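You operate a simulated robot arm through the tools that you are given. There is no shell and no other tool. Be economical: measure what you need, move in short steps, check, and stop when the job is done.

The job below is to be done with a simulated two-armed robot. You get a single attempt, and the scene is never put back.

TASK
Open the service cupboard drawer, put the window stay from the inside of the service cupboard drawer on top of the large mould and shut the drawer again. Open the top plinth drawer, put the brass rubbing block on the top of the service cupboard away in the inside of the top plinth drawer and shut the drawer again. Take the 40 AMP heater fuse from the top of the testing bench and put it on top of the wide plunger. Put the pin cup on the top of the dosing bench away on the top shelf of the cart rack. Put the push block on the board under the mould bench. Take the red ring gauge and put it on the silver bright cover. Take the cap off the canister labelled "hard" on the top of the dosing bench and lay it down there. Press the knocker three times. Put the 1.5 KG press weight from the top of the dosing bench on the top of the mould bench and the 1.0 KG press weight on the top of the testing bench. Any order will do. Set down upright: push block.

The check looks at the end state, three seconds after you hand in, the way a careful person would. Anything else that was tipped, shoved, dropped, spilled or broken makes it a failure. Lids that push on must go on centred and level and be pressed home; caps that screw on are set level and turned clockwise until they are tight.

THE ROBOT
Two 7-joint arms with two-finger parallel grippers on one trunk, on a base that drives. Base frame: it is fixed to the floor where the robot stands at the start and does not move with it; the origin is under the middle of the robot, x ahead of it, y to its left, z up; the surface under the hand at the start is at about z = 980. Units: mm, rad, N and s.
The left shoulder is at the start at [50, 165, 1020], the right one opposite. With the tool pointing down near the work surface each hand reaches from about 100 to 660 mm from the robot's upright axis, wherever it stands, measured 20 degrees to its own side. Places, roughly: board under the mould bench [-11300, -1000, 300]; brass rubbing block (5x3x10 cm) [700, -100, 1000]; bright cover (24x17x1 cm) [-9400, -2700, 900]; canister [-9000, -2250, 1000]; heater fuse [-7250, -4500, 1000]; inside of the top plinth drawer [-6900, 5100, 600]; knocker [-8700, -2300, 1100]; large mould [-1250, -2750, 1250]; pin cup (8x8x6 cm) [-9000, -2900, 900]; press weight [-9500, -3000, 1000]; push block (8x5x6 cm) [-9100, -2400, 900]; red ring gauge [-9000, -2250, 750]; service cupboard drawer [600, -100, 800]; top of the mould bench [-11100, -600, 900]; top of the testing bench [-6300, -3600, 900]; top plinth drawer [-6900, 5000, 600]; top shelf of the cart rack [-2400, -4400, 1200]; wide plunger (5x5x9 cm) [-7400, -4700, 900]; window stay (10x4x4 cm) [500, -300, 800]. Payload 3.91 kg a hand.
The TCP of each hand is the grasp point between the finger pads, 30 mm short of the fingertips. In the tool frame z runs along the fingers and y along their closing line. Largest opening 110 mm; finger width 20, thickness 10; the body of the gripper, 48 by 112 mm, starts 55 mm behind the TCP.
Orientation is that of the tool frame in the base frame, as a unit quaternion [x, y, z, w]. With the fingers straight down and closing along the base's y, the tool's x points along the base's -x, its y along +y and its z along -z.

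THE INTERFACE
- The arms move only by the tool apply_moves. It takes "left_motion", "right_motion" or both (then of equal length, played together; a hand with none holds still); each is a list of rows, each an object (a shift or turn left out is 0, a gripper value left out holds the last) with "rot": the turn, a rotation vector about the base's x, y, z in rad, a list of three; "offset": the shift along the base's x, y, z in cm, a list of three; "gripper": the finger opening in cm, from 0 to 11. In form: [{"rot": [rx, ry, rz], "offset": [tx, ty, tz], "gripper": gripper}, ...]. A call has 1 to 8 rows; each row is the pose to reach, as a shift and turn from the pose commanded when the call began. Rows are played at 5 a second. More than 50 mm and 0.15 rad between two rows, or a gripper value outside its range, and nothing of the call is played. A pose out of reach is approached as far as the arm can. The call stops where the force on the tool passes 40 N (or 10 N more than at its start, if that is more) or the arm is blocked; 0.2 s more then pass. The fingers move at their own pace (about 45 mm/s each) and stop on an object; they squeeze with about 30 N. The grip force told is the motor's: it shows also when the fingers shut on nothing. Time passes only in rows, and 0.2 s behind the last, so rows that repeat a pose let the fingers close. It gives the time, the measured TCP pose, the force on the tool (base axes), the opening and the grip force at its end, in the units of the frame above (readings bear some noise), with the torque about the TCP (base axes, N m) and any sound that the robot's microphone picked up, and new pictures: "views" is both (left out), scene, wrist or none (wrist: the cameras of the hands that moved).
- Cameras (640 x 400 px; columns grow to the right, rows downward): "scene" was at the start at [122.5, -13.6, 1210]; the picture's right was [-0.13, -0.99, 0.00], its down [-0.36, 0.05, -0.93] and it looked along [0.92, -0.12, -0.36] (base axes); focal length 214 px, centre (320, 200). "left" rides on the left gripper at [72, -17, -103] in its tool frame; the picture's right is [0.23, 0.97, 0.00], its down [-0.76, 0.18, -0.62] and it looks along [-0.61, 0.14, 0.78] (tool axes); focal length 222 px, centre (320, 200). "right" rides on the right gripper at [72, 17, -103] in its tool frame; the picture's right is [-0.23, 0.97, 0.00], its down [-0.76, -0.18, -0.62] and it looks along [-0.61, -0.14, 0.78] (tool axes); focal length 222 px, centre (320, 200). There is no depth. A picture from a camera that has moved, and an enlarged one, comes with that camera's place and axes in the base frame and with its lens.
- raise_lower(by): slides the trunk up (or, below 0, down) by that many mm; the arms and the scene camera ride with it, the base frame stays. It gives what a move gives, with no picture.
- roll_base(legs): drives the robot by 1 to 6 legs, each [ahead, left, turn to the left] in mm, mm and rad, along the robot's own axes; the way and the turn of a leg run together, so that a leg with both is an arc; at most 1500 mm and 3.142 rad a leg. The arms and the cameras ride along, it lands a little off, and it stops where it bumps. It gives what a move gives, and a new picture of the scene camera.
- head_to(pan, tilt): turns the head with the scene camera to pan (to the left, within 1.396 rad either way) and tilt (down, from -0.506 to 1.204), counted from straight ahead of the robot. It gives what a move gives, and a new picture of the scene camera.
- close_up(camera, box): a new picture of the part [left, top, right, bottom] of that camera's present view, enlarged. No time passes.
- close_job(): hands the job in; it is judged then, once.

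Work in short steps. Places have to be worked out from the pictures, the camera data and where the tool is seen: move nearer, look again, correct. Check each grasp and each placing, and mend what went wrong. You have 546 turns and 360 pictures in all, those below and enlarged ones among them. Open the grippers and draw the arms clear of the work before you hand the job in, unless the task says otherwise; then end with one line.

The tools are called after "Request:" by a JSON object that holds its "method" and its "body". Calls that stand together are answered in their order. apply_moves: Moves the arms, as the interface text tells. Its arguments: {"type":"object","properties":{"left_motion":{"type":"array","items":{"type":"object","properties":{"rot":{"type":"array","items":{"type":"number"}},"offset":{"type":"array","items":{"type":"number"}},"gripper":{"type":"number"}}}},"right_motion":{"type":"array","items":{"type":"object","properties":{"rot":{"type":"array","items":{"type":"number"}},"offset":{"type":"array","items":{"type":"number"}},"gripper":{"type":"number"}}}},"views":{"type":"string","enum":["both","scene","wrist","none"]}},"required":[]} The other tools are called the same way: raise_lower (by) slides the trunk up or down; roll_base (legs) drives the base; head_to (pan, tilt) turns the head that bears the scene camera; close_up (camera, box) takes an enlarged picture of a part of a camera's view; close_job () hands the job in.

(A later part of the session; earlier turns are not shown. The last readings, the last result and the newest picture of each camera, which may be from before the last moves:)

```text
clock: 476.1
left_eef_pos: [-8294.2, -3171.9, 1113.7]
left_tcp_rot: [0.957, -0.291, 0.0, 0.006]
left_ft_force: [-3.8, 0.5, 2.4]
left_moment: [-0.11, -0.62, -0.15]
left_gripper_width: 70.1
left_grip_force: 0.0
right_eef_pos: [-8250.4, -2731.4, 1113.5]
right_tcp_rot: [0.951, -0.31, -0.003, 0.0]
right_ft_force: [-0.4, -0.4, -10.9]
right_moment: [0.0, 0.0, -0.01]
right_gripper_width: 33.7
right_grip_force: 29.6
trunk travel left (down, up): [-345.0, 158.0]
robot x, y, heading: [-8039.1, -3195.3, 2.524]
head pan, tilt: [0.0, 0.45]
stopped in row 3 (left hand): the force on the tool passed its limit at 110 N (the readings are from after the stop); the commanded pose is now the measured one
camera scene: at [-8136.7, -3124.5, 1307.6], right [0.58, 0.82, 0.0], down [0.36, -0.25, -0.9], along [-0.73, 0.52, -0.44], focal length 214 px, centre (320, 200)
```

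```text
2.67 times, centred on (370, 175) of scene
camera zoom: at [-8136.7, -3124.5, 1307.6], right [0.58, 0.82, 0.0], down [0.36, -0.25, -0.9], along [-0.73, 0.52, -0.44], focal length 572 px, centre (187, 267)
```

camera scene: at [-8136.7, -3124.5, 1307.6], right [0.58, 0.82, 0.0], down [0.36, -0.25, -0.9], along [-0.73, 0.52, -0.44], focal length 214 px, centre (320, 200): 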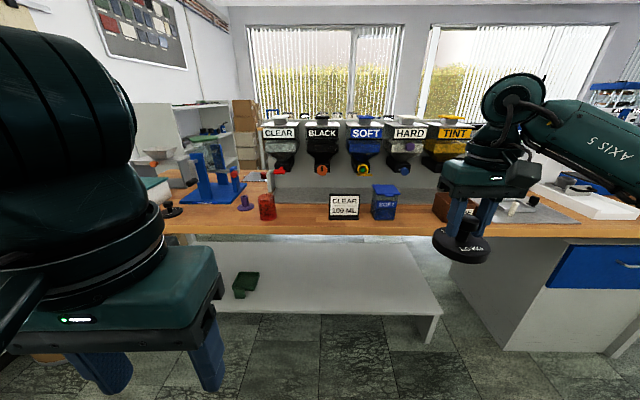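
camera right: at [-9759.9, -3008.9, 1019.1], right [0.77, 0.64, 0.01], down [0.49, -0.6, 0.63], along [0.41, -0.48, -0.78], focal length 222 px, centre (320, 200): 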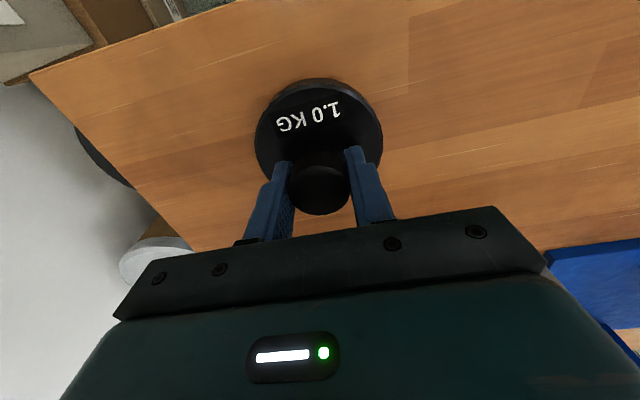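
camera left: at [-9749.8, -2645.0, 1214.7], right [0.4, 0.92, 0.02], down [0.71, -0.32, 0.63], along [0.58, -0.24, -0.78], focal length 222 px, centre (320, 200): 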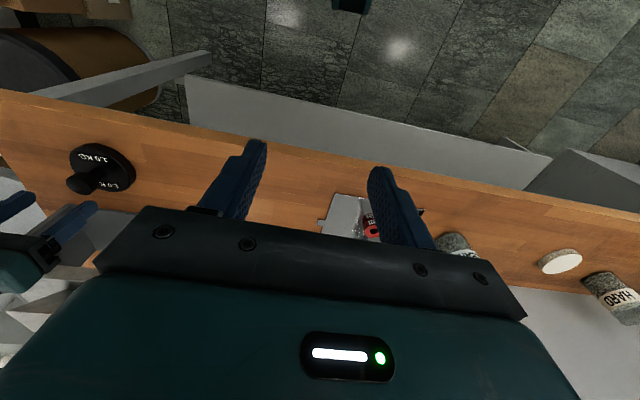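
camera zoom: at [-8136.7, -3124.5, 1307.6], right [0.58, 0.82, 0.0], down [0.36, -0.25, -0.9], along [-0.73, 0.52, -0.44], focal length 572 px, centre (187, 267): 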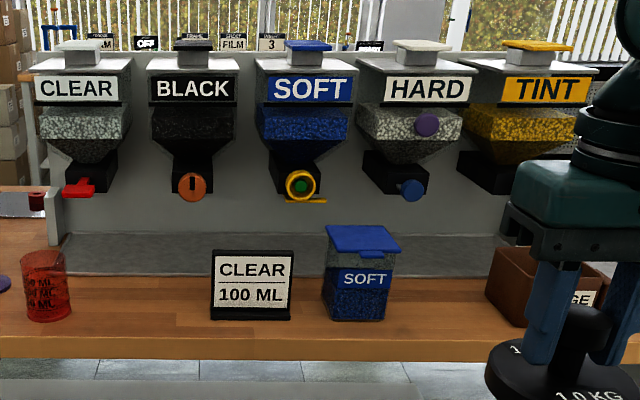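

The purple disc on the HARD hopper matches the knocker's place (~(-8687,-2238,1100)). I'll free the left hand forward, then shift right and approach.

Request:
{"method": "apply_moves", "body": {"left_motion": [{"offset": [-2.5, 1.8, 0], "gripper": 0}, {"offset": [-5, 3.6, 0]}, {"offset": [-7.5, 5.4, 0]}], "views": "none"}}

Request:
{"method": "roll_base", "body": {"legs": [[0, -465, -0.018], [420, 0, 0]]}}

```text
clock: 476.9
left_eef_pos: [-8372.1, -3118.9, 1113.3]
left_tcp_rot: [0.957, -0.291, -0.001, 0.006]
left_ft_force: [-0.1, 1.1, -0.5]
left_moment: [-0.01, -0.02, -0.01]
left_gripper_width: 0.1
left_grip_force: 0.0
right_eef_pos: [-8250.3, -2729.1, 1115.6]
right_tcp_rot: [0.951, -0.31, -0.005, 0.0]
right_ft_force: [-1.2, 0.2, -9.5]
right_moment: [0.02, 0.0, 0.0]
right_gripper_width: 33.8
right_grip_force: 30.3
trunk travel left (down, up): [-345.0, 158.0]
robot x, y, heading: [-8040.3, -3192.9, 2.523]
head pan, tilt: [0.0, 0.45]
```

```text
clock: 483.8
left_eef_pos: [-8441.1, -2481.5, 1113.5]
left_tcp_rot: [0.955, -0.296, 0.0, 0.005]
left_ft_force: [0.3, -0.1, 0.2]
left_moment: [-0.02, -0.03, -0.01]
left_gripper_width: 0.1
left_grip_force: 30.2
right_eef_pos: [-8316.2, -2094.2, 1114.6]
right_tcp_rot: [0.949, -0.315, -0.005, 0.001]
right_ft_force: [-1.0, 0.3, -8.9]
right_moment: [-0.02, -0.05, 0.0]
right_gripper_width: 33.5
right_grip_force: 30.4
trunk travel left (down, up): [-345.0, 158.0]
robot x, y, heading: [-8111.7, -2559.1, 2.512]
head pan, tilt: [0.0, 0.45]
camera scene: at [-8206.5, -2490.2, 1307.5], right [0.59, 0.81, 0.0], down [0.35, -0.26, -0.9], along [-0.73, 0.53, -0.44], focal length 214 px, centre (320, 200)
```

scene: 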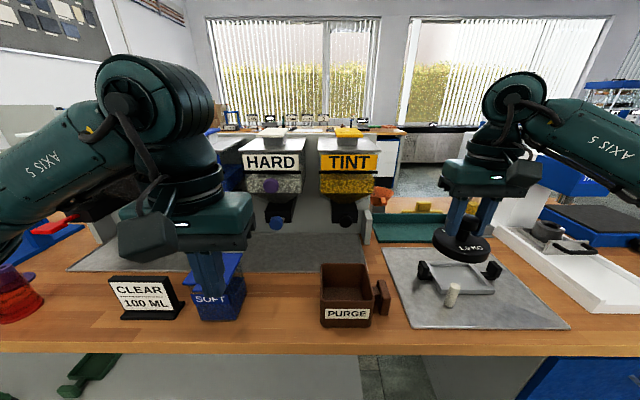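

Two views triangulate the knocker to (-8638,-2317,1120): fwd 567, left 114. I'll pitch the closed left hand forward ~62° in front of it.

Request:
{"method": "apply_moves", "body": {"left_motion": [{"rot": [0.08, 0.11, 0], "offset": [-1.1, 1.1, 0.2]}, {"rot": [0.16, 0.22, 0], "offset": [-2.3, 2.2, 0.4]}, {"rot": [0.24, 0.329, 0], "offset": [-3.4, 3.3, 0.6]}, {"rot": [0.32, 0.439, 0], "offset": [-4.6, 4.4, 0.8]}, {"rot": [0.4, 0.549, 0], "offset": [-5.8, 5.5, 1]}, {"rot": [0.48, 0.659, 0], "offset": [-7, 6.6, 1.1]}, {"rot": [0.56, 0.768, 0], "offset": [-8.2, 7.8, 1.2]}, {"rot": [0.64, 0.878, 0], "offset": [-9.3, 8.9, 1.2]}], "views": "both"}}

```text
clock: 485.6
left_eef_pos: [-8532.8, -2392.8, 1127.3]
left_tcp_rot: [0.819, -0.251, -0.489, -0.163]
left_ft_force: [0.0, -0.5, 0.2]
left_moment: [-0.05, 0.0, -0.02]
left_gripper_width: 0.0
left_grip_force: 30.0
right_eef_pos: [-8315.8, -2094.9, 1115.5]
right_tcp_rot: [0.949, -0.315, -0.005, 0.001]
right_ft_force: [1.2, -0.2, -10.0]
right_moment: [0.0, -0.01, 0.0]
right_gripper_width: 33.4
right_grip_force: 29.9
trunk travel left (down, up): [-345.0, 158.0]
robot x, y, heading: [-8107.1, -2560.3, 2.516]
head pan, tilt: [0.0, 0.45]
camera scene: at [-8206.3, -2490.5, 1307.6], right [0.59, 0.81, 0.0], down [0.35, -0.26, -0.9], along [-0.73, 0.53, -0.44], focal length 214 px, centre (320, 200)
camera left: at [-8421.2, -2451.2, 1111.9], right [-0.47, -0.86, -0.22], down [0.05, -0.27, 0.96], along [-0.88, 0.44, 0.17], focal length 222 px, centre (320, 200)
```

scene: 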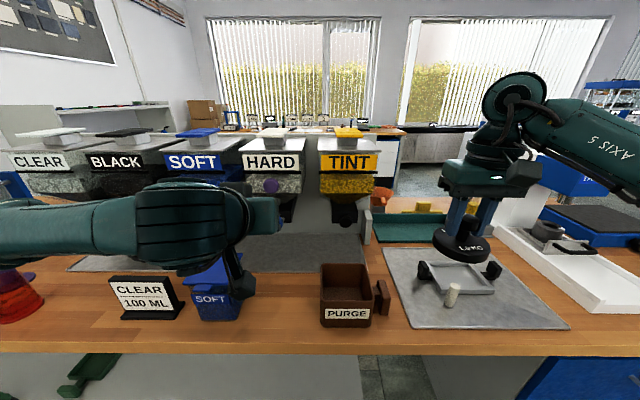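
left: 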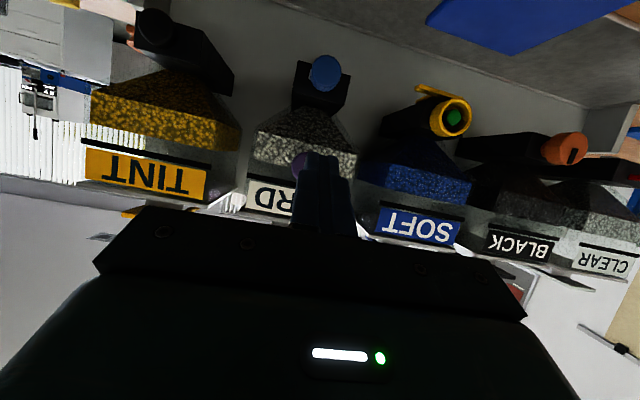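

Fingertips are aligned within ~5 mm of the purple disc, ~100 mm away. I'll advance 88 mm and check.

Request:
{"method": "apply_moves", "body": {"left_motion": [{"offset": [-3.2, 2.8, 0]}, {"offset": [-6.2, 5, 0]}, {"offset": [-6.8, 5.6, 0]}], "views": "both"}}

```text
clock: 486.4
left_eef_pos: [-8602.9, -2338.4, 1126.1]
left_tcp_rot: [0.819, -0.251, -0.489, -0.163]
left_ft_force: [0.0, 0.0, -0.5]
left_moment: [-0.01, 0.02, 0.0]
left_gripper_width: 0.0
left_grip_force: 30.8
right_eef_pos: [-8315.0, -2095.7, 1116.2]
right_tcp_rot: [0.949, -0.315, -0.005, 0.0]
right_ft_force: [1.5, 0.1, -10.1]
right_moment: [0.0, -0.01, 0.01]
right_gripper_width: 33.6
right_grip_force: 30.1
trunk travel left (down, up): [-345.0, 158.0]
robot x, y, heading: [-8107.1, -2556.8, 2.516]
head pan, tilt: [0.0, 0.45]
camera scene: at [-8206.2, -2490.5, 1307.6], right [0.59, 0.81, 0.0], down [0.35, -0.26, -0.9], along [-0.73, 0.53, -0.44], focal length 214 px, centre (320, 200)
camera left: at [-8489.9, -2396.9, 1111.0], right [-0.47, -0.86, -0.22], down [0.05, -0.27, 0.96], along [-0.88, 0.44, 0.17], focal length 222 px, centre (320, 200)
```

scene: 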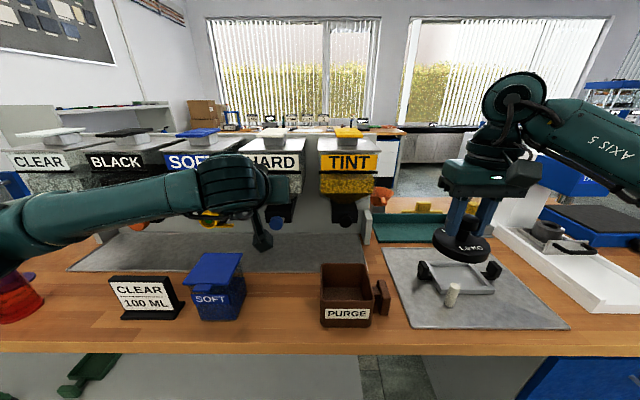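
left: 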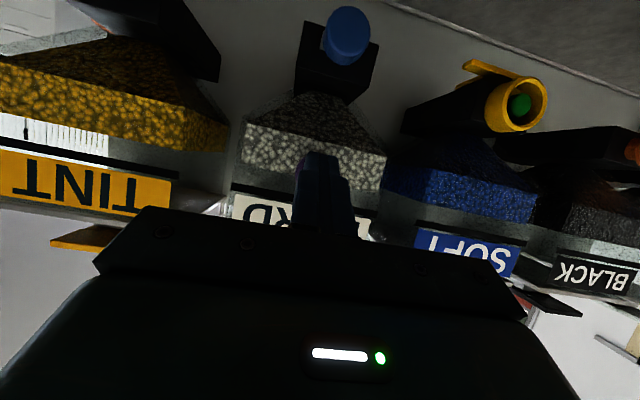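

The disc is hidden behind my fingertips, so I'm aligned. I'll advance in 5 mm steps until contact.

Request:
{"method": "apply_moves", "body": {"left_motion": [{"offset": [-0.4, 0.3, 0]}, {"offset": [-0.8, 0.6, 0]}, {"offset": [-1.2, 0.9, 0]}, {"offset": [-1.6, 1.2, 0]}], "views": "none"}}

```text
clock: 487.4
left_eef_pos: [-8617.7, -2327.6, 1125.4]
left_tcp_rot: [0.819, -0.251, -0.489, -0.163]
left_ft_force: [1.7, -2.4, 0.3]
left_moment: [0.01, -0.07, 0.01]
left_gripper_width: 0.0
left_grip_force: 30.2
right_eef_pos: [-8316.0, -2096.7, 1116.8]
right_tcp_rot: [0.949, -0.315, -0.004, 0.0]
right_ft_force: [-1.4, 0.1, -9.8]
right_moment: [-0.01, -0.01, 0.0]
right_gripper_width: 33.7
right_grip_force: 29.7
trunk travel left (down, up): [-345.0, 158.0]
robot x, y, heading: [-8109.5, -2558.9, 2.515]
head pan, tilt: [0.0, 0.45]
```

Light contact (~3 N, spring-like). I'll press further and read force/sound.

Request:
{"method": "apply_moves", "body": {"left_motion": [{"offset": [-0.3, 0.2, 0]}, {"offset": [-0.6, 0.45, 0]}, {"offset": [-0.9, 0.65, 0]}, {"offset": [-1.2, 0.9, 0]}], "views": "none"}}

```text
clock: 488.5
left_eef_pos: [-8624.3, -2320.3, 1126.7]
left_tcp_rot: [0.819, -0.253, -0.488, -0.162]
left_ft_force: [16.6, -18.1, 4.8]
left_moment: [-0.11, 0.04, 0.23]
left_gripper_width: 0.1
left_grip_force: 30.1
right_eef_pos: [-8313.4, -2098.3, 1114.6]
right_tcp_rot: [0.949, -0.314, -0.005, -0.001]
right_ft_force: [-1.0, -1.0, -9.9]
right_moment: [0.03, -0.02, 0.02]
right_gripper_width: 33.5
right_grip_force: 29.9
trunk travel left (down, up): [-345.0, 158.0]
robot x, y, heading: [-8106.8, -2559.5, 2.513]
head pan, tilt: [0.0, 0.45]
heard: click
stopped in row 4 (left hand): the force on the tool passed its limit at 42 N (the readings are from after the stop); the commanded pose is now the measured one
```

A click was heard: press 1. I'll retract 2 cm, then press again.

Request:
{"method": "apply_moves", "body": {"left_motion": [{"offset": [0.9, -0.65, 0]}, {"offset": [1.8, -1.3, 0]}, {"offset": [2.2, -1.6, 0]}, {"offset": [2.2, -1.6, 0]}], "views": "none"}}

Request:
{"method": "apply_moves", "body": {"left_motion": [{"offset": [-0.8, 0.6, 0]}, {"offset": [-1.5, 1.1, 0]}, {"offset": [-1.8, 1.35, 0]}, {"offset": [-2.1, 1.55, 0]}, {"offset": [-2.4, 1.75, 0]}, {"offset": [-2.7, 2.0, 0]}], "views": "none"}}

```text
clock: 489.5
left_eef_pos: [-8605.0, -2331.8, 1122.5]
left_tcp_rot: [0.821, -0.253, -0.486, -0.162]
left_ft_force: [-0.3, 0.3, -0.4]
left_moment: [-0.03, -0.03, 0.01]
left_gripper_width: 0.0
left_grip_force: 30.1
right_eef_pos: [-8315.0, -2095.4, 1115.6]
right_tcp_rot: [0.949, -0.315, -0.005, 0.001]
right_ft_force: [0.5, 0.3, -9.5]
right_moment: [-0.01, -0.03, 0.04]
right_gripper_width: 33.7
right_grip_force: 30.2
trunk travel left (down, up): [-345.0, 158.0]
robot x, y, heading: [-8108.2, -2561.3, 2.512]
head pan, tilt: [0.0, 0.45]
```

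```text
clock: 490.8
left_eef_pos: [-8624.3, -2319.8, 1124.7]
left_tcp_rot: [0.821, -0.256, -0.484, -0.161]
left_ft_force: [15.9, -16.5, 4.0]
left_moment: [-0.11, 0.06, 0.13]
left_gripper_width: 0.0
left_grip_force: 30.0
right_eef_pos: [-8312.7, -2100.3, 1114.4]
right_tcp_rot: [0.949, -0.315, -0.005, -0.001]
right_ft_force: [-0.2, 0.0, -10.3]
right_moment: [-0.03, -0.02, 0.03]
right_gripper_width: 33.7
right_grip_force: 29.7
trunk travel left (down, up): [-345.0, 158.0]
robot x, y, heading: [-8106.2, -2562.6, 2.518]
head pan, tilt: [0.0, 0.45]
heard: click
stopped in row 6 (left hand): the force on the tool passed its limit at 44 N (the readings are from after the stop); the commanded pose is now the measured one
```

Second click. Retract and press a third time.

Request:
{"method": "apply_moves", "body": {"left_motion": [{"offset": [0.9, -0.65, 0]}, {"offset": [1.8, -1.3, 0]}, {"offset": [2.2, -1.6, 0]}, {"offset": [2.2, -1.6, 0]}], "views": "none"}}

Request:
{"method": "apply_moves", "body": {"left_motion": [{"offset": [-0.8, 0.6, 0]}, {"offset": [-1.5, 1.1, 0]}, {"offset": [-1.8, 1.35, 0]}, {"offset": [-2.1, 1.55, 0]}, {"offset": [-2.4, 1.75, 0]}, {"offset": [-2.7, 2.0, 0]}], "views": "none"}}

```text
clock: 491.8
left_eef_pos: [-8606.3, -2333.1, 1120.8]
left_tcp_rot: [0.823, -0.255, -0.483, -0.16]
left_ft_force: [0.3, 0.3, -0.1]
left_moment: [0.05, -0.03, -0.01]
left_gripper_width: 0.0
left_grip_force: 30.3
right_eef_pos: [-8315.3, -2096.7, 1115.3]
right_tcp_rot: [0.95, -0.313, -0.004, 0.001]
right_ft_force: [-1.3, -0.3, -9.8]
right_moment: [0.0, 0.01, -0.01]
right_gripper_width: 33.5
right_grip_force: 29.6
trunk travel left (down, up): [-345.0, 158.0]
robot x, y, heading: [-8110.9, -2560.8, 2.521]
head pan, tilt: [0.0, 0.45]
```

```text
clock: 493.0
left_eef_pos: [-8622.8, -2320.6, 1121.7]
left_tcp_rot: [0.823, -0.258, -0.48, -0.16]
left_ft_force: [16.4, -17.7, 3.8]
left_moment: [-0.08, -0.02, 0.27]
left_gripper_width: 0.1
left_grip_force: 29.7
right_eef_pos: [-8312.7, -2101.1, 1116.2]
right_tcp_rot: [0.95, -0.313, -0.004, 0.0]
right_ft_force: [0.0, -0.5, -10.7]
right_moment: [0.02, -0.01, 0.03]
right_gripper_width: 33.7
right_grip_force: 30.1
trunk travel left (down, up): [-345.0, 158.0]
robot x, y, heading: [-8109.6, -2563.7, 2.52]
head pan, tilt: [0.0, 0.45]
heard: click
stopped in row 6 (left hand): the force on the tool passed its limit at 43 N (the readings are from after the stop); the commanded pose is now the measured one
```

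Three clicks done. I'll retract the left hand and restore it to pointing down.

Request:
{"method": "apply_moves", "body": {"left_motion": [{"offset": [3.4, -2.5, 0]}, {"offset": [6.8, -5, 0]}, {"offset": [9.5, -7, 0]}], "views": "none"}}

Request:
{"method": "apply_moves", "body": {"left_motion": [{"rot": [-0.08, -0.11, 0], "offset": [1, -1, 0]}, {"rot": [-0.16, -0.22, 0], "offset": [2, -2, 0]}, {"rot": [-0.24, -0.329, 0], "offset": [3, -3, 0]}, {"rot": [-0.32, -0.439, 0], "offset": [4, -4, 0]}, {"rot": [-0.4, -0.549, 0], "offset": [5, -5, 0]}, {"rot": [-0.48, -0.659, 0], "offset": [6, -6, 0]}, {"rot": [-0.56, -0.768, 0], "offset": [7, -7, 0]}, {"rot": [-0.63, -0.86, 0], "offset": [8, -8, 0]}], "views": "scene"}}

```text
clock: 493.8
left_eef_pos: [-8531.8, -2386.3, 1118.9]
left_tcp_rot: [0.824, -0.257, -0.479, -0.16]
left_ft_force: [0.2, -1.1, 0.1]
left_moment: [0.01, 0.0, -0.01]
left_gripper_width: 0.0
left_grip_force: 29.5
right_eef_pos: [-8314.7, -2097.2, 1116.4]
right_tcp_rot: [0.949, -0.314, -0.004, 0.0]
right_ft_force: [0.3, -0.7, -10.6]
right_moment: [-0.04, -0.03, -0.01]
right_gripper_width: 33.8
right_grip_force: 30.5
trunk travel left (down, up): [-345.0, 158.0]
robot x, y, heading: [-8107.3, -2562.9, 2.515]
head pan, tilt: [0.0, 0.45]
```

```text
clock: 495.6
left_eef_pos: [-8451.0, -2466.4, 1118.2]
left_tcp_rot: [0.954, -0.3, 0.003, 0.005]
left_ft_force: [0.5, 0.4, 0.1]
left_moment: [-0.02, 0.03, -0.01]
left_gripper_width: 0.1
left_grip_force: 29.6
right_eef_pos: [-8315.0, -2096.4, 1116.1]
right_tcp_rot: [0.95, -0.314, -0.004, 0.0]
right_ft_force: [0.0, 0.6, -10.1]
right_moment: [0.0, -0.02, -0.04]
right_gripper_width: 34.0
right_grip_force: 30.6
trunk travel left (down, up): [-345.0, 158.0]
robot x, y, heading: [-8107.0, -2557.7, 2.519]
head pan, tilt: [0.0, 0.45]
camera scene: at [-8205.0, -2491.9, 1307.6], right [0.58, 0.81, 0.0], down [0.35, -0.26, -0.9], along [-0.73, 0.53, -0.44], focal length 214 px, centre (320, 200)
```

scene: 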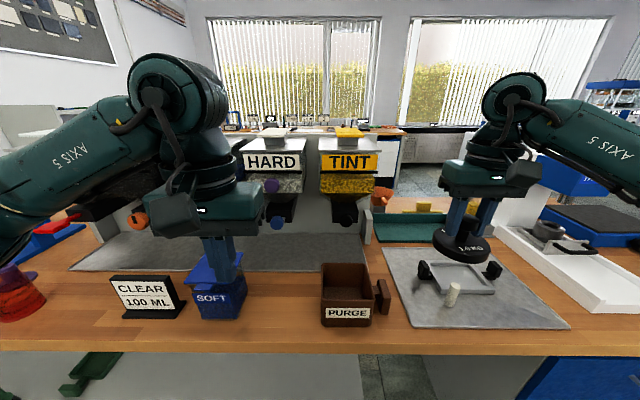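

Next the pin cup around (-9000,-2900). I'll back off a little and shift left along the bench to see it.

Request:
{"method": "roll_base", "body": {"legs": [[-150, 0, 0], [0, 650, 0]]}}

Request:
{"method": "close_up", "body": {"camera": "scene", "box": [120, 140, 440, 340]}}

```text
clock: 502.8
left_eef_pos: [-8712.3, -3084.6, 1118.0]
left_tcp_rot: [0.953, -0.302, 0.003, 0.004]
left_ft_force: [1.1, -0.1, -0.3]
left_moment: [0.03, -0.04, -0.03]
left_gripper_width: 0.2
left_grip_force: 30.0
right_eef_pos: [-8575.2, -2716.1, 1115.6]
right_tcp_rot: [0.949, -0.315, -0.005, 0.001]
right_ft_force: [-0.9, -0.6, -9.4]
right_moment: [0.0, -0.02, 0.01]
right_gripper_width: 33.8
right_grip_force: 29.6
trunk travel left (down, up): [-345.0, 158.0]
robot x, y, heading: [-8369.1, -3179.4, 2.514]
head pan, tilt: [0.0, 0.45]
camera scene: at [-8466.6, -3111.6, 1307.6], right [0.59, 0.81, 0.0], down [0.35, -0.26, -0.9], along [-0.73, 0.53, -0.44], focal length 214 px, centre (320, 200)
```

scene: 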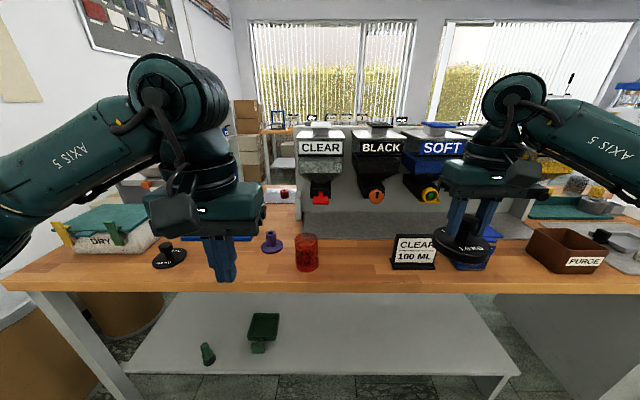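

```text
2.00 times, centred on (280, 240) of scene
camera zoom: at [-8466.6, -3111.6, 1307.6], right [0.59, 0.81, 0.0], down [0.35, -0.26, -0.9], along [-0.73, 0.53, -0.44], focal length 429 px, centre (400, 120)
```

zoom: 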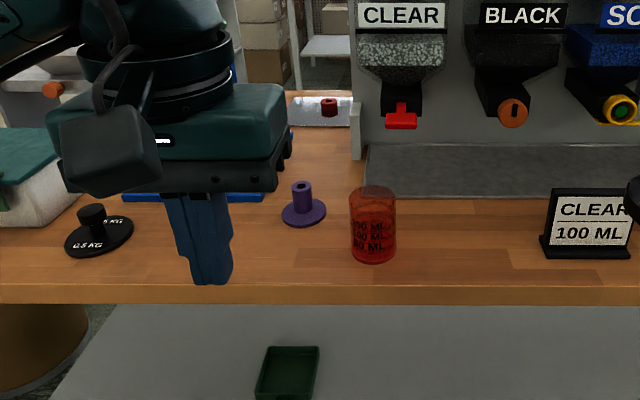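

The purple tube-on-disc at (-9016,-2907) matches the pin cup's size and place. I'll drive in 170 mm and bring the left hand over it.

Request:
{"method": "roll_base", "body": {"legs": [[170, 0, 0]]}}

Request:
{"method": "apply_moves", "body": {"left_motion": [{"offset": [-3.5, 1.6, 0], "gripper": 6}, {"offset": [-7, 3.2, -1]}, {"offset": [-10.5, 4.8, -3]}, {"offset": [-14, 6.4, -6]}, {"offset": [-16.7, 7.8, -9.5]}, {"offset": [-16.7, 7.8, -13]}], "views": "wrist"}}

```text
clock: 504.3
left_eef_pos: [-8851.2, -2983.7, 1118.4]
left_tcp_rot: [0.953, -0.302, 0.003, 0.004]
left_ft_force: [-1.0, 0.2, 0.2]
left_moment: [-0.03, 0.0, 0.01]
left_gripper_width: 0.0
left_grip_force: 30.0
right_eef_pos: [-8712.4, -2615.3, 1116.6]
right_tcp_rot: [0.949, -0.316, -0.004, 0.0]
right_ft_force: [-0.4, -0.2, -10.2]
right_moment: [-0.02, -0.01, 0.0]
right_gripper_width: 33.6
right_grip_force: 29.8
trunk travel left (down, up): [-345.0, 158.0]
robot x, y, heading: [-8507.7, -3080.9, 2.51]
head pan, tilt: [0.0, 0.45]
camera scene: at [-8605.2, -3010.5, 1307.5], right [0.59, 0.81, 0.0], down [0.35, -0.26, -0.9], along [-0.73, 0.53, -0.44], focal length 214 px, centre (320, 200)
```

scene: 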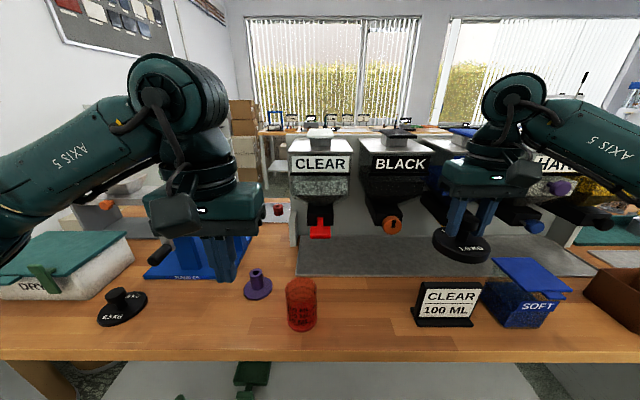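

```text
clock: 505.7
left_eef_pos: [-9017.8, -2907.9, 988.3]
left_tcp_rot: [0.953, -0.303, 0.003, 0.005]
left_ft_force: [-1.0, 0.5, -0.1]
left_moment: [0.01, -0.01, -0.01]
left_gripper_width: 59.8
left_grip_force: 0.0
right_eef_pos: [-8712.1, -2615.4, 1116.2]
right_tcp_rot: [0.949, -0.316, -0.003, 0.0]
right_ft_force: [-0.2, 0.2, -9.5]
right_moment: [0.0, 0.01, 0.0]
right_gripper_width: 33.8
right_grip_force: 29.8
trunk travel left (down, up): [-345.0, 158.0]
robot x, y, heading: [-8508.0, -3078.9, 2.511]
head pan, tilt: [0.0, 0.45]
camera left: at [-8949.7, -2935.9, 1092.4], right [-0.38, -0.93, 0.01], down [-0.73, 0.3, 0.62], along [-0.58, 0.23, -0.79], focal length 222 px, centre (320, 200)
```

left: 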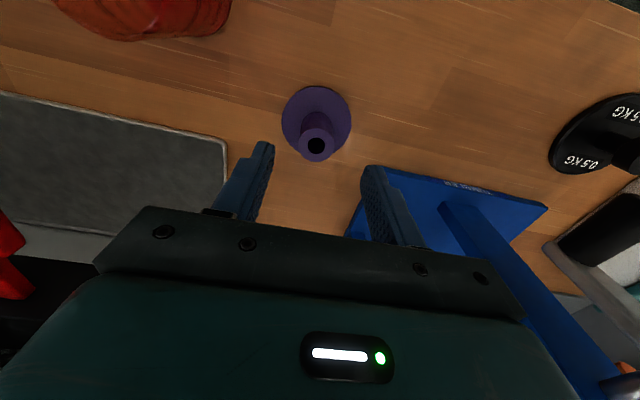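

The tube is ~6 mm off. I'll correct, descend to z≈906 and grip it.

Request:
{"method": "apply_moves", "body": {"left_motion": [{"offset": [-0.4, 0.4, -3]}, {"offset": [-0.4, 0.4, -6]}, {"offset": [-0.4, 0.4, -8.2]}, {"offset": [-0.4, 0.4, -8.2], "gripper": 0}, {"offset": [-0.4, 0.4, -8.2]}, {"offset": [-0.4, 0.4, -8.2]}], "views": "wrist"}}

```text
clock: 507.1
left_eef_pos: [-9020.4, -2902.4, 906.9]
left_tcp_rot: [0.953, -0.303, 0.003, 0.004]
left_ft_force: [0.7, 0.8, 0.0]
left_moment: [0.09, -0.04, 0.0]
left_gripper_width: 28.6
left_grip_force: 30.1
right_eef_pos: [-8713.2, -2616.4, 1115.0]
right_tcp_rot: [0.949, -0.316, -0.003, 0.001]
right_ft_force: [-0.5, 0.4, -10.1]
right_moment: [0.03, -0.05, 0.0]
right_gripper_width: 33.7
right_grip_force: 30.9
trunk travel left (down, up): [-345.0, 158.0]
robot x, y, heading: [-8508.5, -3080.4, 2.51]
head pan, tilt: [0.0, 0.45]
camera left: at [-8952.1, -2930.6, 1011.0], right [-0.38, -0.93, 0.01], down [-0.73, 0.3, 0.62], along [-0.57, 0.23, -0.79], focal length 222 px, centre (320, 200)
```

left: 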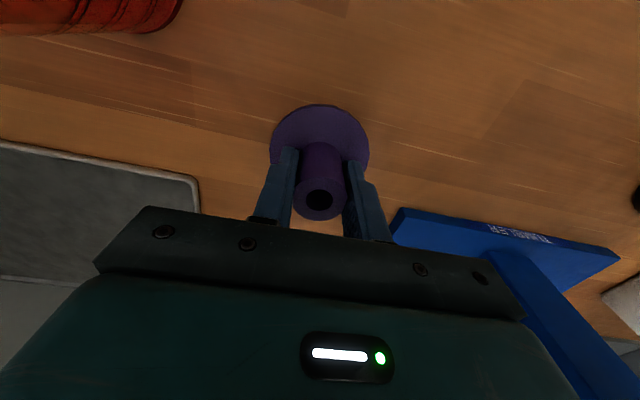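

Pin cup gripped. I'll lift it, back into the aisle's middle, and turn around to face the testing bench.

Request:
{"method": "apply_moves", "body": {"left_motion": [{"offset": [0, 0, 4.5]}, {"offset": [0, 0, 9]}, {"offset": [0, 0, 13.5]}, {"offset": [0, 0, 18]}, {"offset": [1.6, -1.2, 20]}, {"offset": [4.5, -3.4, 20]}, {"offset": [8, -5.8, 20]}], "views": "none"}}

Request:
{"method": "roll_base", "body": {"legs": [[-680, 0, 0], [0, 0, 1.57], [0, 0, 1.57]]}}

```text
clock: 508.7
left_eef_pos: [-8941.9, -2961.0, 1106.4]
left_tcp_rot: [0.953, -0.302, 0.003, 0.005]
left_ft_force: [0.6, 0.4, -1.7]
left_moment: [0.0, 0.01, 0.04]
left_gripper_width: 29.0
left_grip_force: 29.6
right_eef_pos: [-8712.0, -2616.0, 1114.5]
right_tcp_rot: [0.949, -0.315, -0.004, 0.001]
right_ft_force: [-0.7, -0.3, -9.4]
right_moment: [-0.05, -0.01, 0.02]
right_gripper_width: 33.8
right_grip_force: 30.3
trunk travel left (down, up): [-345.0, 158.0]
robot x, y, heading: [-8506.7, -3080.8, 2.509]
head pan, tilt: [0.0, 0.45]
```

```text
clock: 520.1
left_eef_pos: [-7524.5, -3605.9, 1105.5]
left_tcp_rot: [0.305, 0.952, 0.005, -0.003]
left_ft_force: [-0.1, -0.3, -1.0]
left_moment: [-0.01, 0.0, 0.04]
left_gripper_width: 28.9
left_grip_force: 30.1
right_eef_pos: [-7756.5, -3949.1, 1115.8]
right_tcp_rot: [0.318, 0.948, 0.0, 0.004]
right_ft_force: [-0.4, -0.4, -9.3]
right_moment: [0.03, -0.01, 0.01]
right_gripper_width: 33.7
right_grip_force: 30.2
trunk travel left (down, up): [-345.0, 158.0]
robot x, y, heading: [-7959.0, -3481.1, -0.633]
head pan, tilt: [0.0, 0.45]
camera scene: at [-7859.7, -3556.9, 1307.6], right [-0.59, -0.81, 0.0], down [-0.35, 0.26, -0.9], along [0.72, -0.53, -0.44], focal length 214 px, centre (320, 200)
```

scene: 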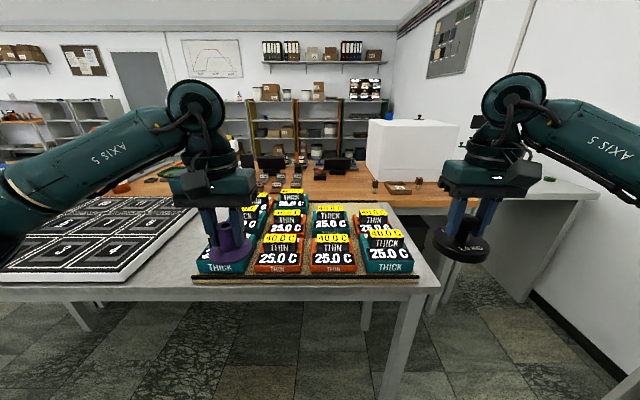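

A white table with tiles stands before the wooden testing bench, so I must go round to its other side. I'll drive back along the aisle and look across.

Request:
{"method": "roll_base", "body": {"legs": [[0, 0, 1.571], [1300, 0, 0], [1200, 0, 0], [0, 0, -1.571]]}}

```text
clock: 540.1
left_eef_pos: [-6001.2, -1580.3, 1106.2]
left_tcp_rot: [0.308, 0.951, 0.004, -0.004]
left_ft_force: [0.7, 0.8, -1.1]
left_moment: [0.02, 0.01, -0.01]
left_gripper_width: 29.0
left_grip_force: 30.3
right_eef_pos: [-6232.5, -1920.4, 1113.4]
right_tcp_rot: [0.319, 0.948, 0.001, 0.004]
right_ft_force: [0.5, 0.3, -9.5]
right_moment: [0.01, 0.01, 0.01]
right_gripper_width: 33.5
right_grip_force: 30.2
trunk travel left (down, up): [-345.0, 158.0]
robot x, y, heading: [-6434.9, -1453.9, -0.64]
head pan, tilt: [0.0, 0.45]
camera scene: at [-6335.2, -1528.8, 1307.6], right [-0.6, -0.8, 0.0], down [-0.35, 0.26, -0.9], along [0.72, -0.54, -0.44], focal length 214 px, centre (320, 200)
```

scene: 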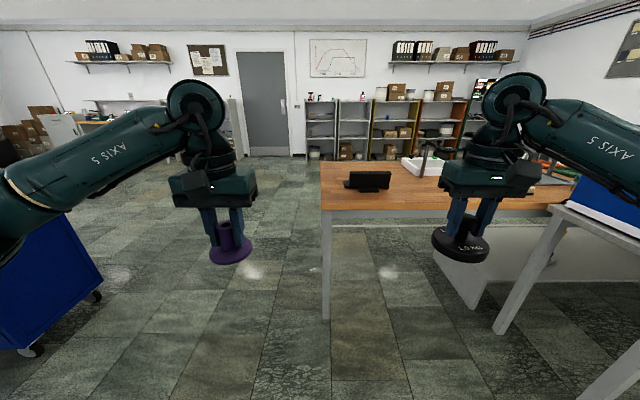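

There's room to pass left of the bench end. I'll go around to the far side.

Request:
{"method": "roll_base", "body": {"legs": [[0, 650, 0], [1200, 0, 0], [1050, 0, 0], [0, 0, -1.571], [1300, 0, 0]]}}

```text
clock: 566.9
left_eef_pos: [-5170.1, -3744.1, 1105.3]
left_tcp_rot: [0.89, 0.456, 0.005, 0.001]
left_ft_force: [-0.2, 0.6, -1.5]
left_moment: [-0.01, -0.02, 0.01]
left_gripper_width: 28.8
left_grip_force: 30.0
right_eef_pos: [-5513.7, -3511.1, 1113.7]
right_tcp_rot: [0.896, 0.444, -0.002, 0.002]
right_ft_force: [-0.4, -0.7, -10.7]
right_moment: [0.04, 0.0, 0.0]
right_gripper_width: 33.5
right_grip_force: 30.3
trunk travel left (down, up): [-345.0, 158.0]
robot x, y, heading: [-5047.4, -3308.3, -2.212]
head pan, tilt: [0.0, 0.45]
camera scene: at [-5116.8, -3408.9, 1307.6], right [-0.8, 0.6, 0.0], down [0.26, 0.35, -0.9], along [-0.54, -0.72, -0.44], focal length 214 px, centre (320, 200)
```

scene: 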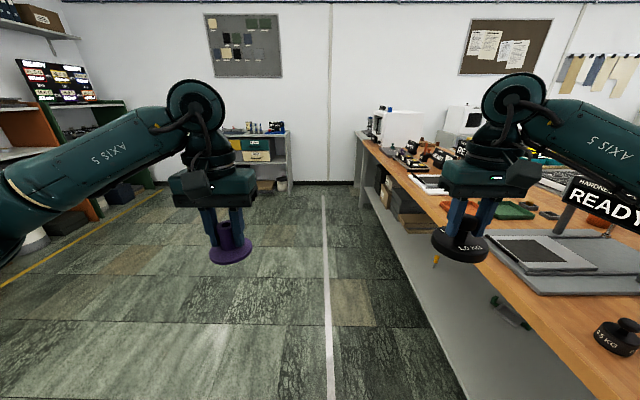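

The testing bench is on my right. I'll go 900 mm further and turn to face it.

Request:
{"method": "roll_base", "body": {"legs": [[900, 0, 0.005], [0, 0, -1.571]]}}

```text
clock: 575.5
left_eef_pos: [-6022.8, -3939.6, 1106.8]
left_tcp_rot: [0.958, -0.287, 0.004, 0.005]
left_ft_force: [-1.0, -1.0, -1.1]
left_moment: [0.0, 0.01, -0.02]
left_gripper_width: 28.5
left_grip_force: 29.9
right_eef_pos: [-5804.9, -3588.3, 1114.6]
right_tcp_rot: [0.954, -0.3, -0.003, 0.001]
right_ft_force: [0.6, -0.7, -9.1]
right_moment: [-0.01, 0.0, -0.02]
right_gripper_width: 33.6
right_grip_force: 30.4
trunk travel left (down, up): [-345.0, 158.0]
robot x, y, heading: [-5583.8, -4048.3, 2.545]
head pan, tilt: [0.0, 0.45]
camera scene: at [-5683.9, -3979.9, 1307.6], right [0.56, 0.83, 0.0], down [0.36, -0.25, -0.9], along [-0.74, 0.51, -0.44], focal length 214 px, centre (320, 200)
```

scene: 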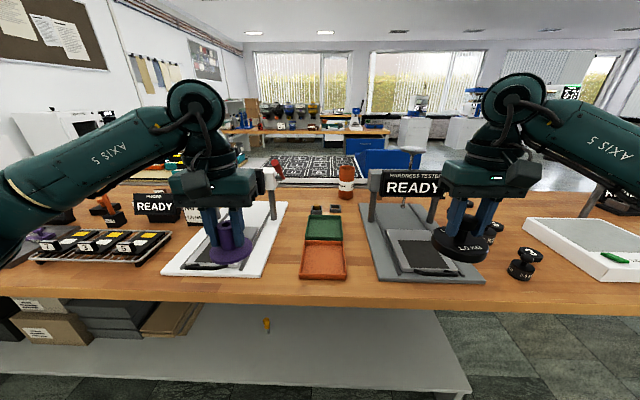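

The bench front here is crowded. The near end of the bench looked freer, so I'll shift right ~1.0 m and look.

Request:
{"method": "roll_base", "body": {"legs": [[0, -1000, -0.036]]}}

```text
clock: 584.6
left_eef_pos: [-5433.4, -3100.3, 1107.0]
left_tcp_rot: [0.951, -0.308, 0.004, 0.005]
left_ft_force: [0.1, 0.4, -2.1]
left_moment: [-0.02, -0.02, -0.04]
left_gripper_width: 28.8
left_grip_force: 30.3
right_eef_pos: [-5200.4, -2760.0, 1115.0]
right_tcp_rot: [0.947, -0.321, -0.004, 0.0]
right_ft_force: [0.2, 0.4, -8.6]
right_moment: [0.01, -0.05, 0.02]
right_gripper_width: 33.6
right_grip_force: 30.3
trunk travel left (down, up): [-345.0, 158.0]
robot x, y, heading: [-5000.1, -3229.3, 2.503]
head pan, tilt: [0.0, 0.45]
camera scene: at [-5096.7, -3155.6, 1307.6], right [0.6, 0.8, 0.0], down [0.35, -0.26, -0.9], along [-0.72, 0.54, -0.44], focal length 214 px, centre (320, 200)
```

scene: 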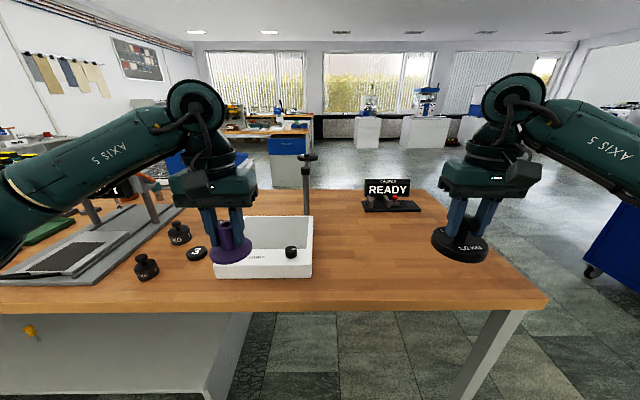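

A large free wood area lies ahead-right. I'll drive 170 mm in and lower the weight there.

Request:
{"method": "roll_base", "body": {"legs": [[175, 0, 0]]}}

Request:
{"method": "apply_moves", "body": {"right_motion": [{"offset": [-1, 0.7, -4.5]}, {"offset": [-2, 1.4, -9]}, {"offset": [-2, 1.4, -13.5]}], "views": "wrist"}}

```text
clock: 586.1
left_eef_pos: [-5574.6, -2993.6, 1106.5]
left_tcp_rot: [0.951, -0.309, 0.003, 0.004]
left_ft_force: [0.2, 0.1, -2.3]
left_moment: [-0.05, -0.02, 0.04]
left_gripper_width: 28.8
left_grip_force: 30.0
right_eef_pos: [-5340.6, -2652.8, 1113.9]
right_tcp_rot: [0.947, -0.322, -0.003, 0.001]
right_ft_force: [-0.4, 0.1, -10.5]
right_moment: [-0.03, -0.05, -0.01]
right_gripper_width: 33.6
right_grip_force: 29.9
trunk travel left (down, up): [-345.0, 158.0]
robot x, y, heading: [-5140.7, -3120.4, 2.494]
head pan, tilt: [0.0, 0.45]
camera scene: at [-5237.7, -3049.9, 1307.5], right [0.6, 0.8, 0.0], down [0.35, -0.26, -0.9], along [-0.72, 0.54, -0.44], focal length 214 px, centre (320, 200)
```

scene: 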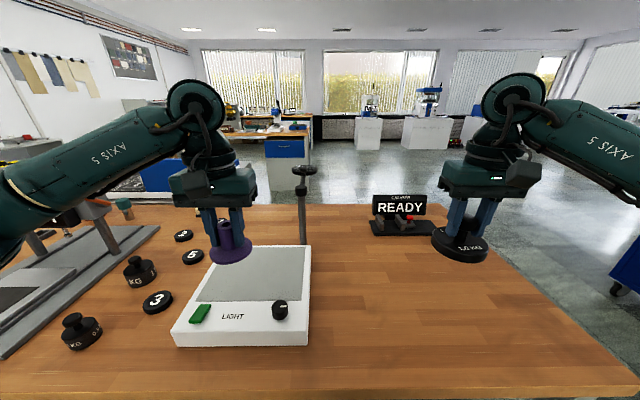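

```text
clock: 586.9
left_eef_pos: [-5574.8, -2993.7, 1105.8]
left_tcp_rot: [0.951, -0.309, 0.002, 0.005]
left_ft_force: [0.3, 0.5, -2.2]
left_moment: [-0.03, 0.01, 0.0]
left_gripper_width: 28.8
left_grip_force: 30.1
right_eef_pos: [-5359.8, -2640.3, 980.7]
right_tcp_rot: [0.947, -0.321, -0.002, 0.0]
right_ft_force: [0.5, 0.3, -9.7]
right_moment: [-0.05, -0.03, 0.01]
right_gripper_width: 33.5
right_grip_force: 29.8
trunk travel left (down, up): [-345.0, 158.0]
robot x, y, heading: [-5139.8, -3124.9, 2.497]
head pan, tilt: [0.0, 0.45]
camera right: at [-5311.8, -2697.5, 1082.2], right [-0.77, -0.63, 0.0], down [-0.49, 0.6, 0.63], along [-0.4, 0.48, -0.78], focal length 222 px, centre (320, 200)
```

right: 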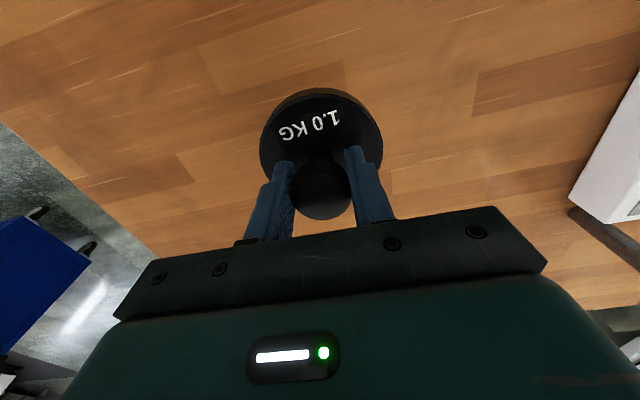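

Over free wood. I'll lower the weight to contact.

Request:
{"method": "apply_moves", "body": {"right_motion": [{"offset": [0, 0, -3]}, {"offset": [0, 0, -4.8]}, {"offset": [0, 0, -5.6]}, {"offset": [0, 0, -6.2]}, {"offset": [0, 0, -6.8]}, {"offset": [0, 0, -7.4]}], "views": "none"}}

Request:
{"method": "apply_moves", "body": {"right_motion": [{"offset": [0, 0, 0]}, {"gripper": 7}, {"gripper": 7}, {"gripper": 7}, {"offset": [0, 0, 4.5]}, {"offset": [0, 0, 9]}, {"offset": [0, 0, 13.5]}, {"offset": [0, 0, 18]}], "views": "wrist"}}

```text
clock: 588.3
left_eef_pos: [-5573.7, -2997.1, 1107.7]
left_tcp_rot: [0.951, -0.309, 0.003, 0.003]
left_ft_force: [0.4, -0.2, -0.9]
left_moment: [0.0, -0.03, -0.01]
left_gripper_width: 28.4
left_grip_force: 29.7
right_eef_pos: [-5360.0, -2640.9, 909.1]
right_tcp_rot: [0.946, -0.323, -0.007, -0.001]
right_ft_force: [-2.1, 1.6, 29.0]
right_moment: [0.4, -0.18, -0.04]
right_gripper_width: 33.9
right_grip_force: 30.2
trunk travel left (down, up): [-345.0, 158.0]
robot x, y, heading: [-5139.8, -3121.5, 2.499]
head pan, tilt: [0.0, 0.45]
```

```text
clock: 590.1
left_eef_pos: [-5574.0, -2995.9, 1107.6]
left_tcp_rot: [0.951, -0.309, 0.003, 0.003]
left_ft_force: [-0.9, -0.5, -1.4]
left_moment: [-0.02, -0.01, 0.02]
left_gripper_width: 28.9
left_grip_force: 29.9
right_eef_pos: [-5358.3, -2640.7, 1085.9]
right_tcp_rot: [0.947, -0.322, -0.002, 0.0]
right_ft_force: [-0.4, -0.4, -0.5]
right_moment: [0.04, 0.0, 0.01]
right_gripper_width: 70.0
right_grip_force: 0.0
trunk travel left (down, up): [-345.0, 158.0]
robot x, y, heading: [-5142.0, -3121.6, 2.498]
head pan, tilt: [0.0, 0.45]
camera right: at [-5309.2, -2698.6, 1187.9], right [-0.77, -0.63, 0.0], down [-0.49, 0.6, 0.63], along [-0.4, 0.48, -0.78], focal length 222 px, centre (320, 200)
```

right: 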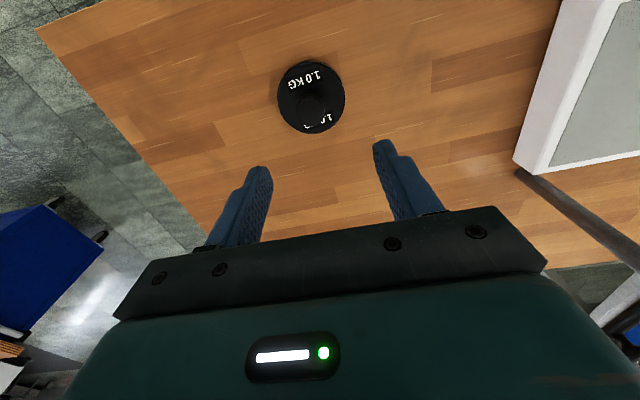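

The 1.0 KG weight is on the testing bench. Now I'll back off and slide left along it toward the fuse and plunger (~2.5 m).

Request:
{"method": "roll_base", "body": {"legs": [[-300, 0, 0.008], [0, 1260, 0], [0, 1230, 0]]}}

```text
clock: 613.9
left_eef_pos: [-6832.5, -5196.0, 1106.3]
left_tcp_rot: [0.951, -0.31, 0.003, 0.004]
left_ft_force: [0.1, 0.3, -1.8]
left_moment: [0.02, 0.0, -0.02]
left_gripper_width: 28.7
left_grip_force: 29.8
right_eef_pos: [-6616.2, -4842.4, 1084.3]
right_tcp_rot: [0.947, -0.321, -0.004, 0.0]
right_ft_force: [0.8, -0.4, 0.7]
right_moment: [0.02, -0.01, -0.04]
right_gripper_width: 70.0
right_grip_force: 0.1
trunk travel left (down, up): [-345.0, 158.0]
robot x, y, heading: [-6397.7, -5320.9, 2.5]
head pan, tilt: [0.0, 0.45]
camera scene: at [-6495.1, -5252.1, 1307.7], right [0.6, 0.8, 0.0], down [0.35, -0.26, -0.9], along [-0.72, 0.54, -0.44], focal length 214 px, centre (320, 200)
```

scene: 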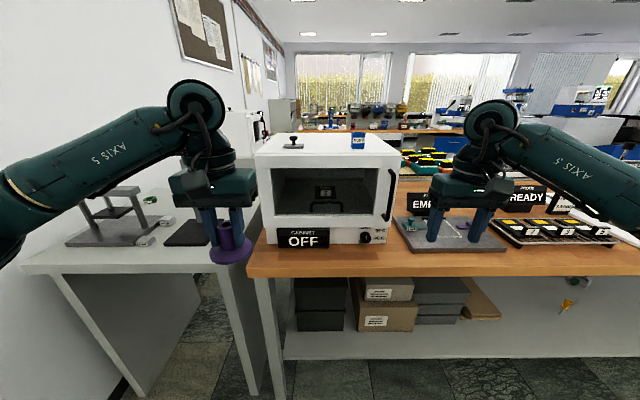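

The fuse area is on the other half of the bench, so I'll first deliver the pin cup: the cart rack (≈(-2400,-4400)) is on this side. I'll drive there.

Request:
{"method": "roll_base", "body": {"legs": [[-200, 0, 0], [0, 0, -1.562], [1500, 0, 0], [1500, 0, 0], [0, 0, -1.573], [1000, 0, 0]]}}

```text
clock: 642.1
left_eef_pos: [-3214.2, -3641.2, 1105.7]
left_tcp_rot: [0.285, 0.958, 0.003, -0.003]
left_ft_force: [1.3, -0.5, -2.3]
left_moment: [0.04, 0.03, -0.01]
left_gripper_width: 28.8
left_grip_force: 30.3
right_eef_pos: [-3412.5, -4006.3, 1085.0]
right_tcp_rot: [0.298, 0.955, 0.0, 0.002]
right_ft_force: [-0.4, -0.5, 0.3]
right_moment: [-0.04, -0.01, -0.01]
right_gripper_width: 70.1
right_grip_force: 0.1
trunk travel left (down, up): [-345.0, 158.0]
robot x, y, heading: [-3653.4, -3532.9, -0.594]
head pan, tilt: [0.0, 0.45]
camera scene: at [-3552.1, -3605.2, 1307.7], right [-0.56, -0.83, 0.0], down [-0.36, 0.24, -0.9], along [0.75, -0.5, -0.44], focal length 214 px, centre (320, 200)
```

scene: 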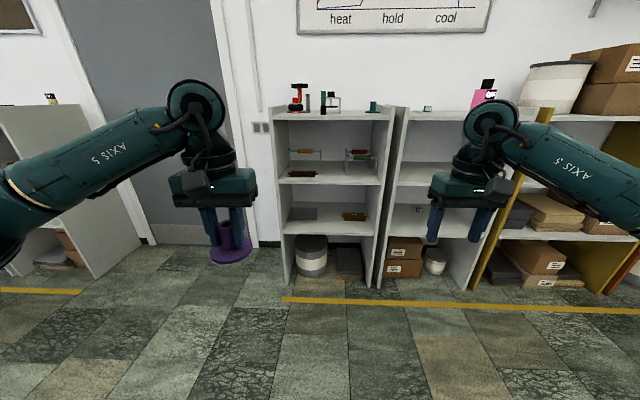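

The shelf unit straight ahead matches the cart rack; I'll zoom on its top.

Request:
{"method": "close_up", "body": {"camera": "scene", "box": [250, 70, 490, 220]}}

```text
2.67 times, centred on (370, 145) of scene
camera zoom: at [-3552.1, -3605.2, 1307.7], right [-0.56, -0.83, 0.0], down [-0.36, 0.24, -0.9], along [0.75, -0.5, -0.44], focal length 572 px, centre (187, 347)
```

zoom: 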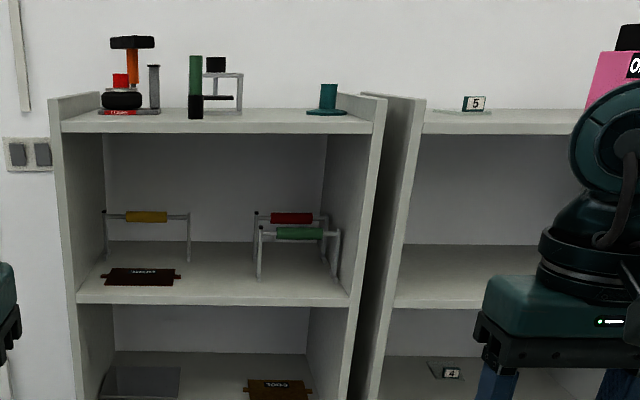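

A matching teal cup stands on the top, so this is the right place; there's space left of it. I'll raise the trunk and approach.

Request:
{"method": "raise_lower", "body": {"by": 155}}

Request:
{"method": "apply_moves", "body": {"left_motion": [{"offset": [0, 0, 3]}, {"offset": [0, 0, 6]}, {"offset": [0, 0, 9]}], "right_motion": [{"offset": [-2, -1, 2]}, {"offset": [-4, -2, 4]}, {"offset": [-6, -3, 6]}], "views": "none"}}

Request:
{"method": "roll_base", "body": {"legs": [[0, -230, -0.041], [550, 0, 0]]}}

```text
clock: 643.9
left_eef_pos: [-3214.3, -3641.1, 1261.0]
left_tcp_rot: [0.285, 0.958, 0.004, -0.003]
left_ft_force: [-0.7, 0.3, -1.9]
left_moment: [0.0, 0.02, -0.04]
left_gripper_width: 28.6
left_grip_force: 30.3
right_eef_pos: [-3411.5, -4005.4, 1240.3]
right_tcp_rot: [0.299, 0.954, 0.001, 0.003]
right_ft_force: [0.5, 0.0, 0.0]
right_moment: [0.02, 0.0, 0.0]
right_gripper_width: 69.9
right_grip_force: 0.0
trunk travel left (down, up): [-500.0, 3.0]
robot x, y, heading: [-3654.6, -3536.8, -0.591]
head pan, tilt: [0.0, 0.45]
```

```text
clock: 644.7
left_eef_pos: [-3215.2, -3641.0, 1351.9]
left_tcp_rot: [0.285, 0.958, 0.005, -0.002]
left_ft_force: [-0.8, -0.5, -1.7]
left_moment: [-0.01, 0.01, -0.02]
left_gripper_width: 28.8
left_grip_force: 30.2
right_eef_pos: [-3474.8, -4036.1, 1301.2]
right_tcp_rot: [0.299, 0.954, 0.0, 0.005]
right_ft_force: [-0.4, -0.1, -0.3]
right_moment: [-0.01, 0.0, -0.01]
right_gripper_width: 69.9
right_grip_force: 0.1
trunk travel left (down, up): [-500.0, 3.0]
robot x, y, heading: [-3651.3, -3537.7, -0.592]
head pan, tilt: [0.0, 0.45]
```

```text
clock: 650.1
left_eef_pos: [-2895.0, -4173.5, 1351.9]
left_tcp_rot: [0.304, 0.953, 0.003, -0.003]
left_ft_force: [0.1, -0.3, -2.1]
left_moment: [0.03, 0.05, 0.0]
left_gripper_width: 28.7
left_grip_force: 29.9
right_eef_pos: [-3168.4, -4558.4, 1299.6]
right_tcp_rot: [0.316, 0.949, 0.0, 0.004]
right_ft_force: [1.2, -0.3, 0.7]
right_moment: [-0.01, -0.02, 0.03]
right_gripper_width: 69.9
right_grip_force: 0.1
trunk travel left (down, up): [-500.0, 3.0]
robot x, y, heading: [-3330.2, -4050.4, -0.632]
head pan, tilt: [0.0, 0.45]
camera scene: at [-3230.2, -4123.8, 1462.7], right [-0.59, -0.81, 0.0], down [-0.35, 0.26, -0.9], along [0.73, -0.53, -0.44], focal length 214 px, centre (320, 200)
```

scene: 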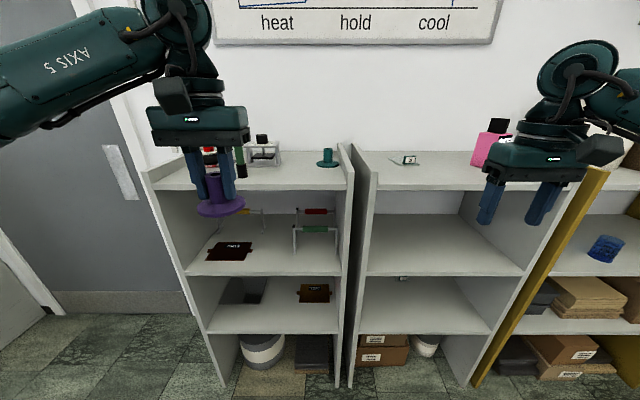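

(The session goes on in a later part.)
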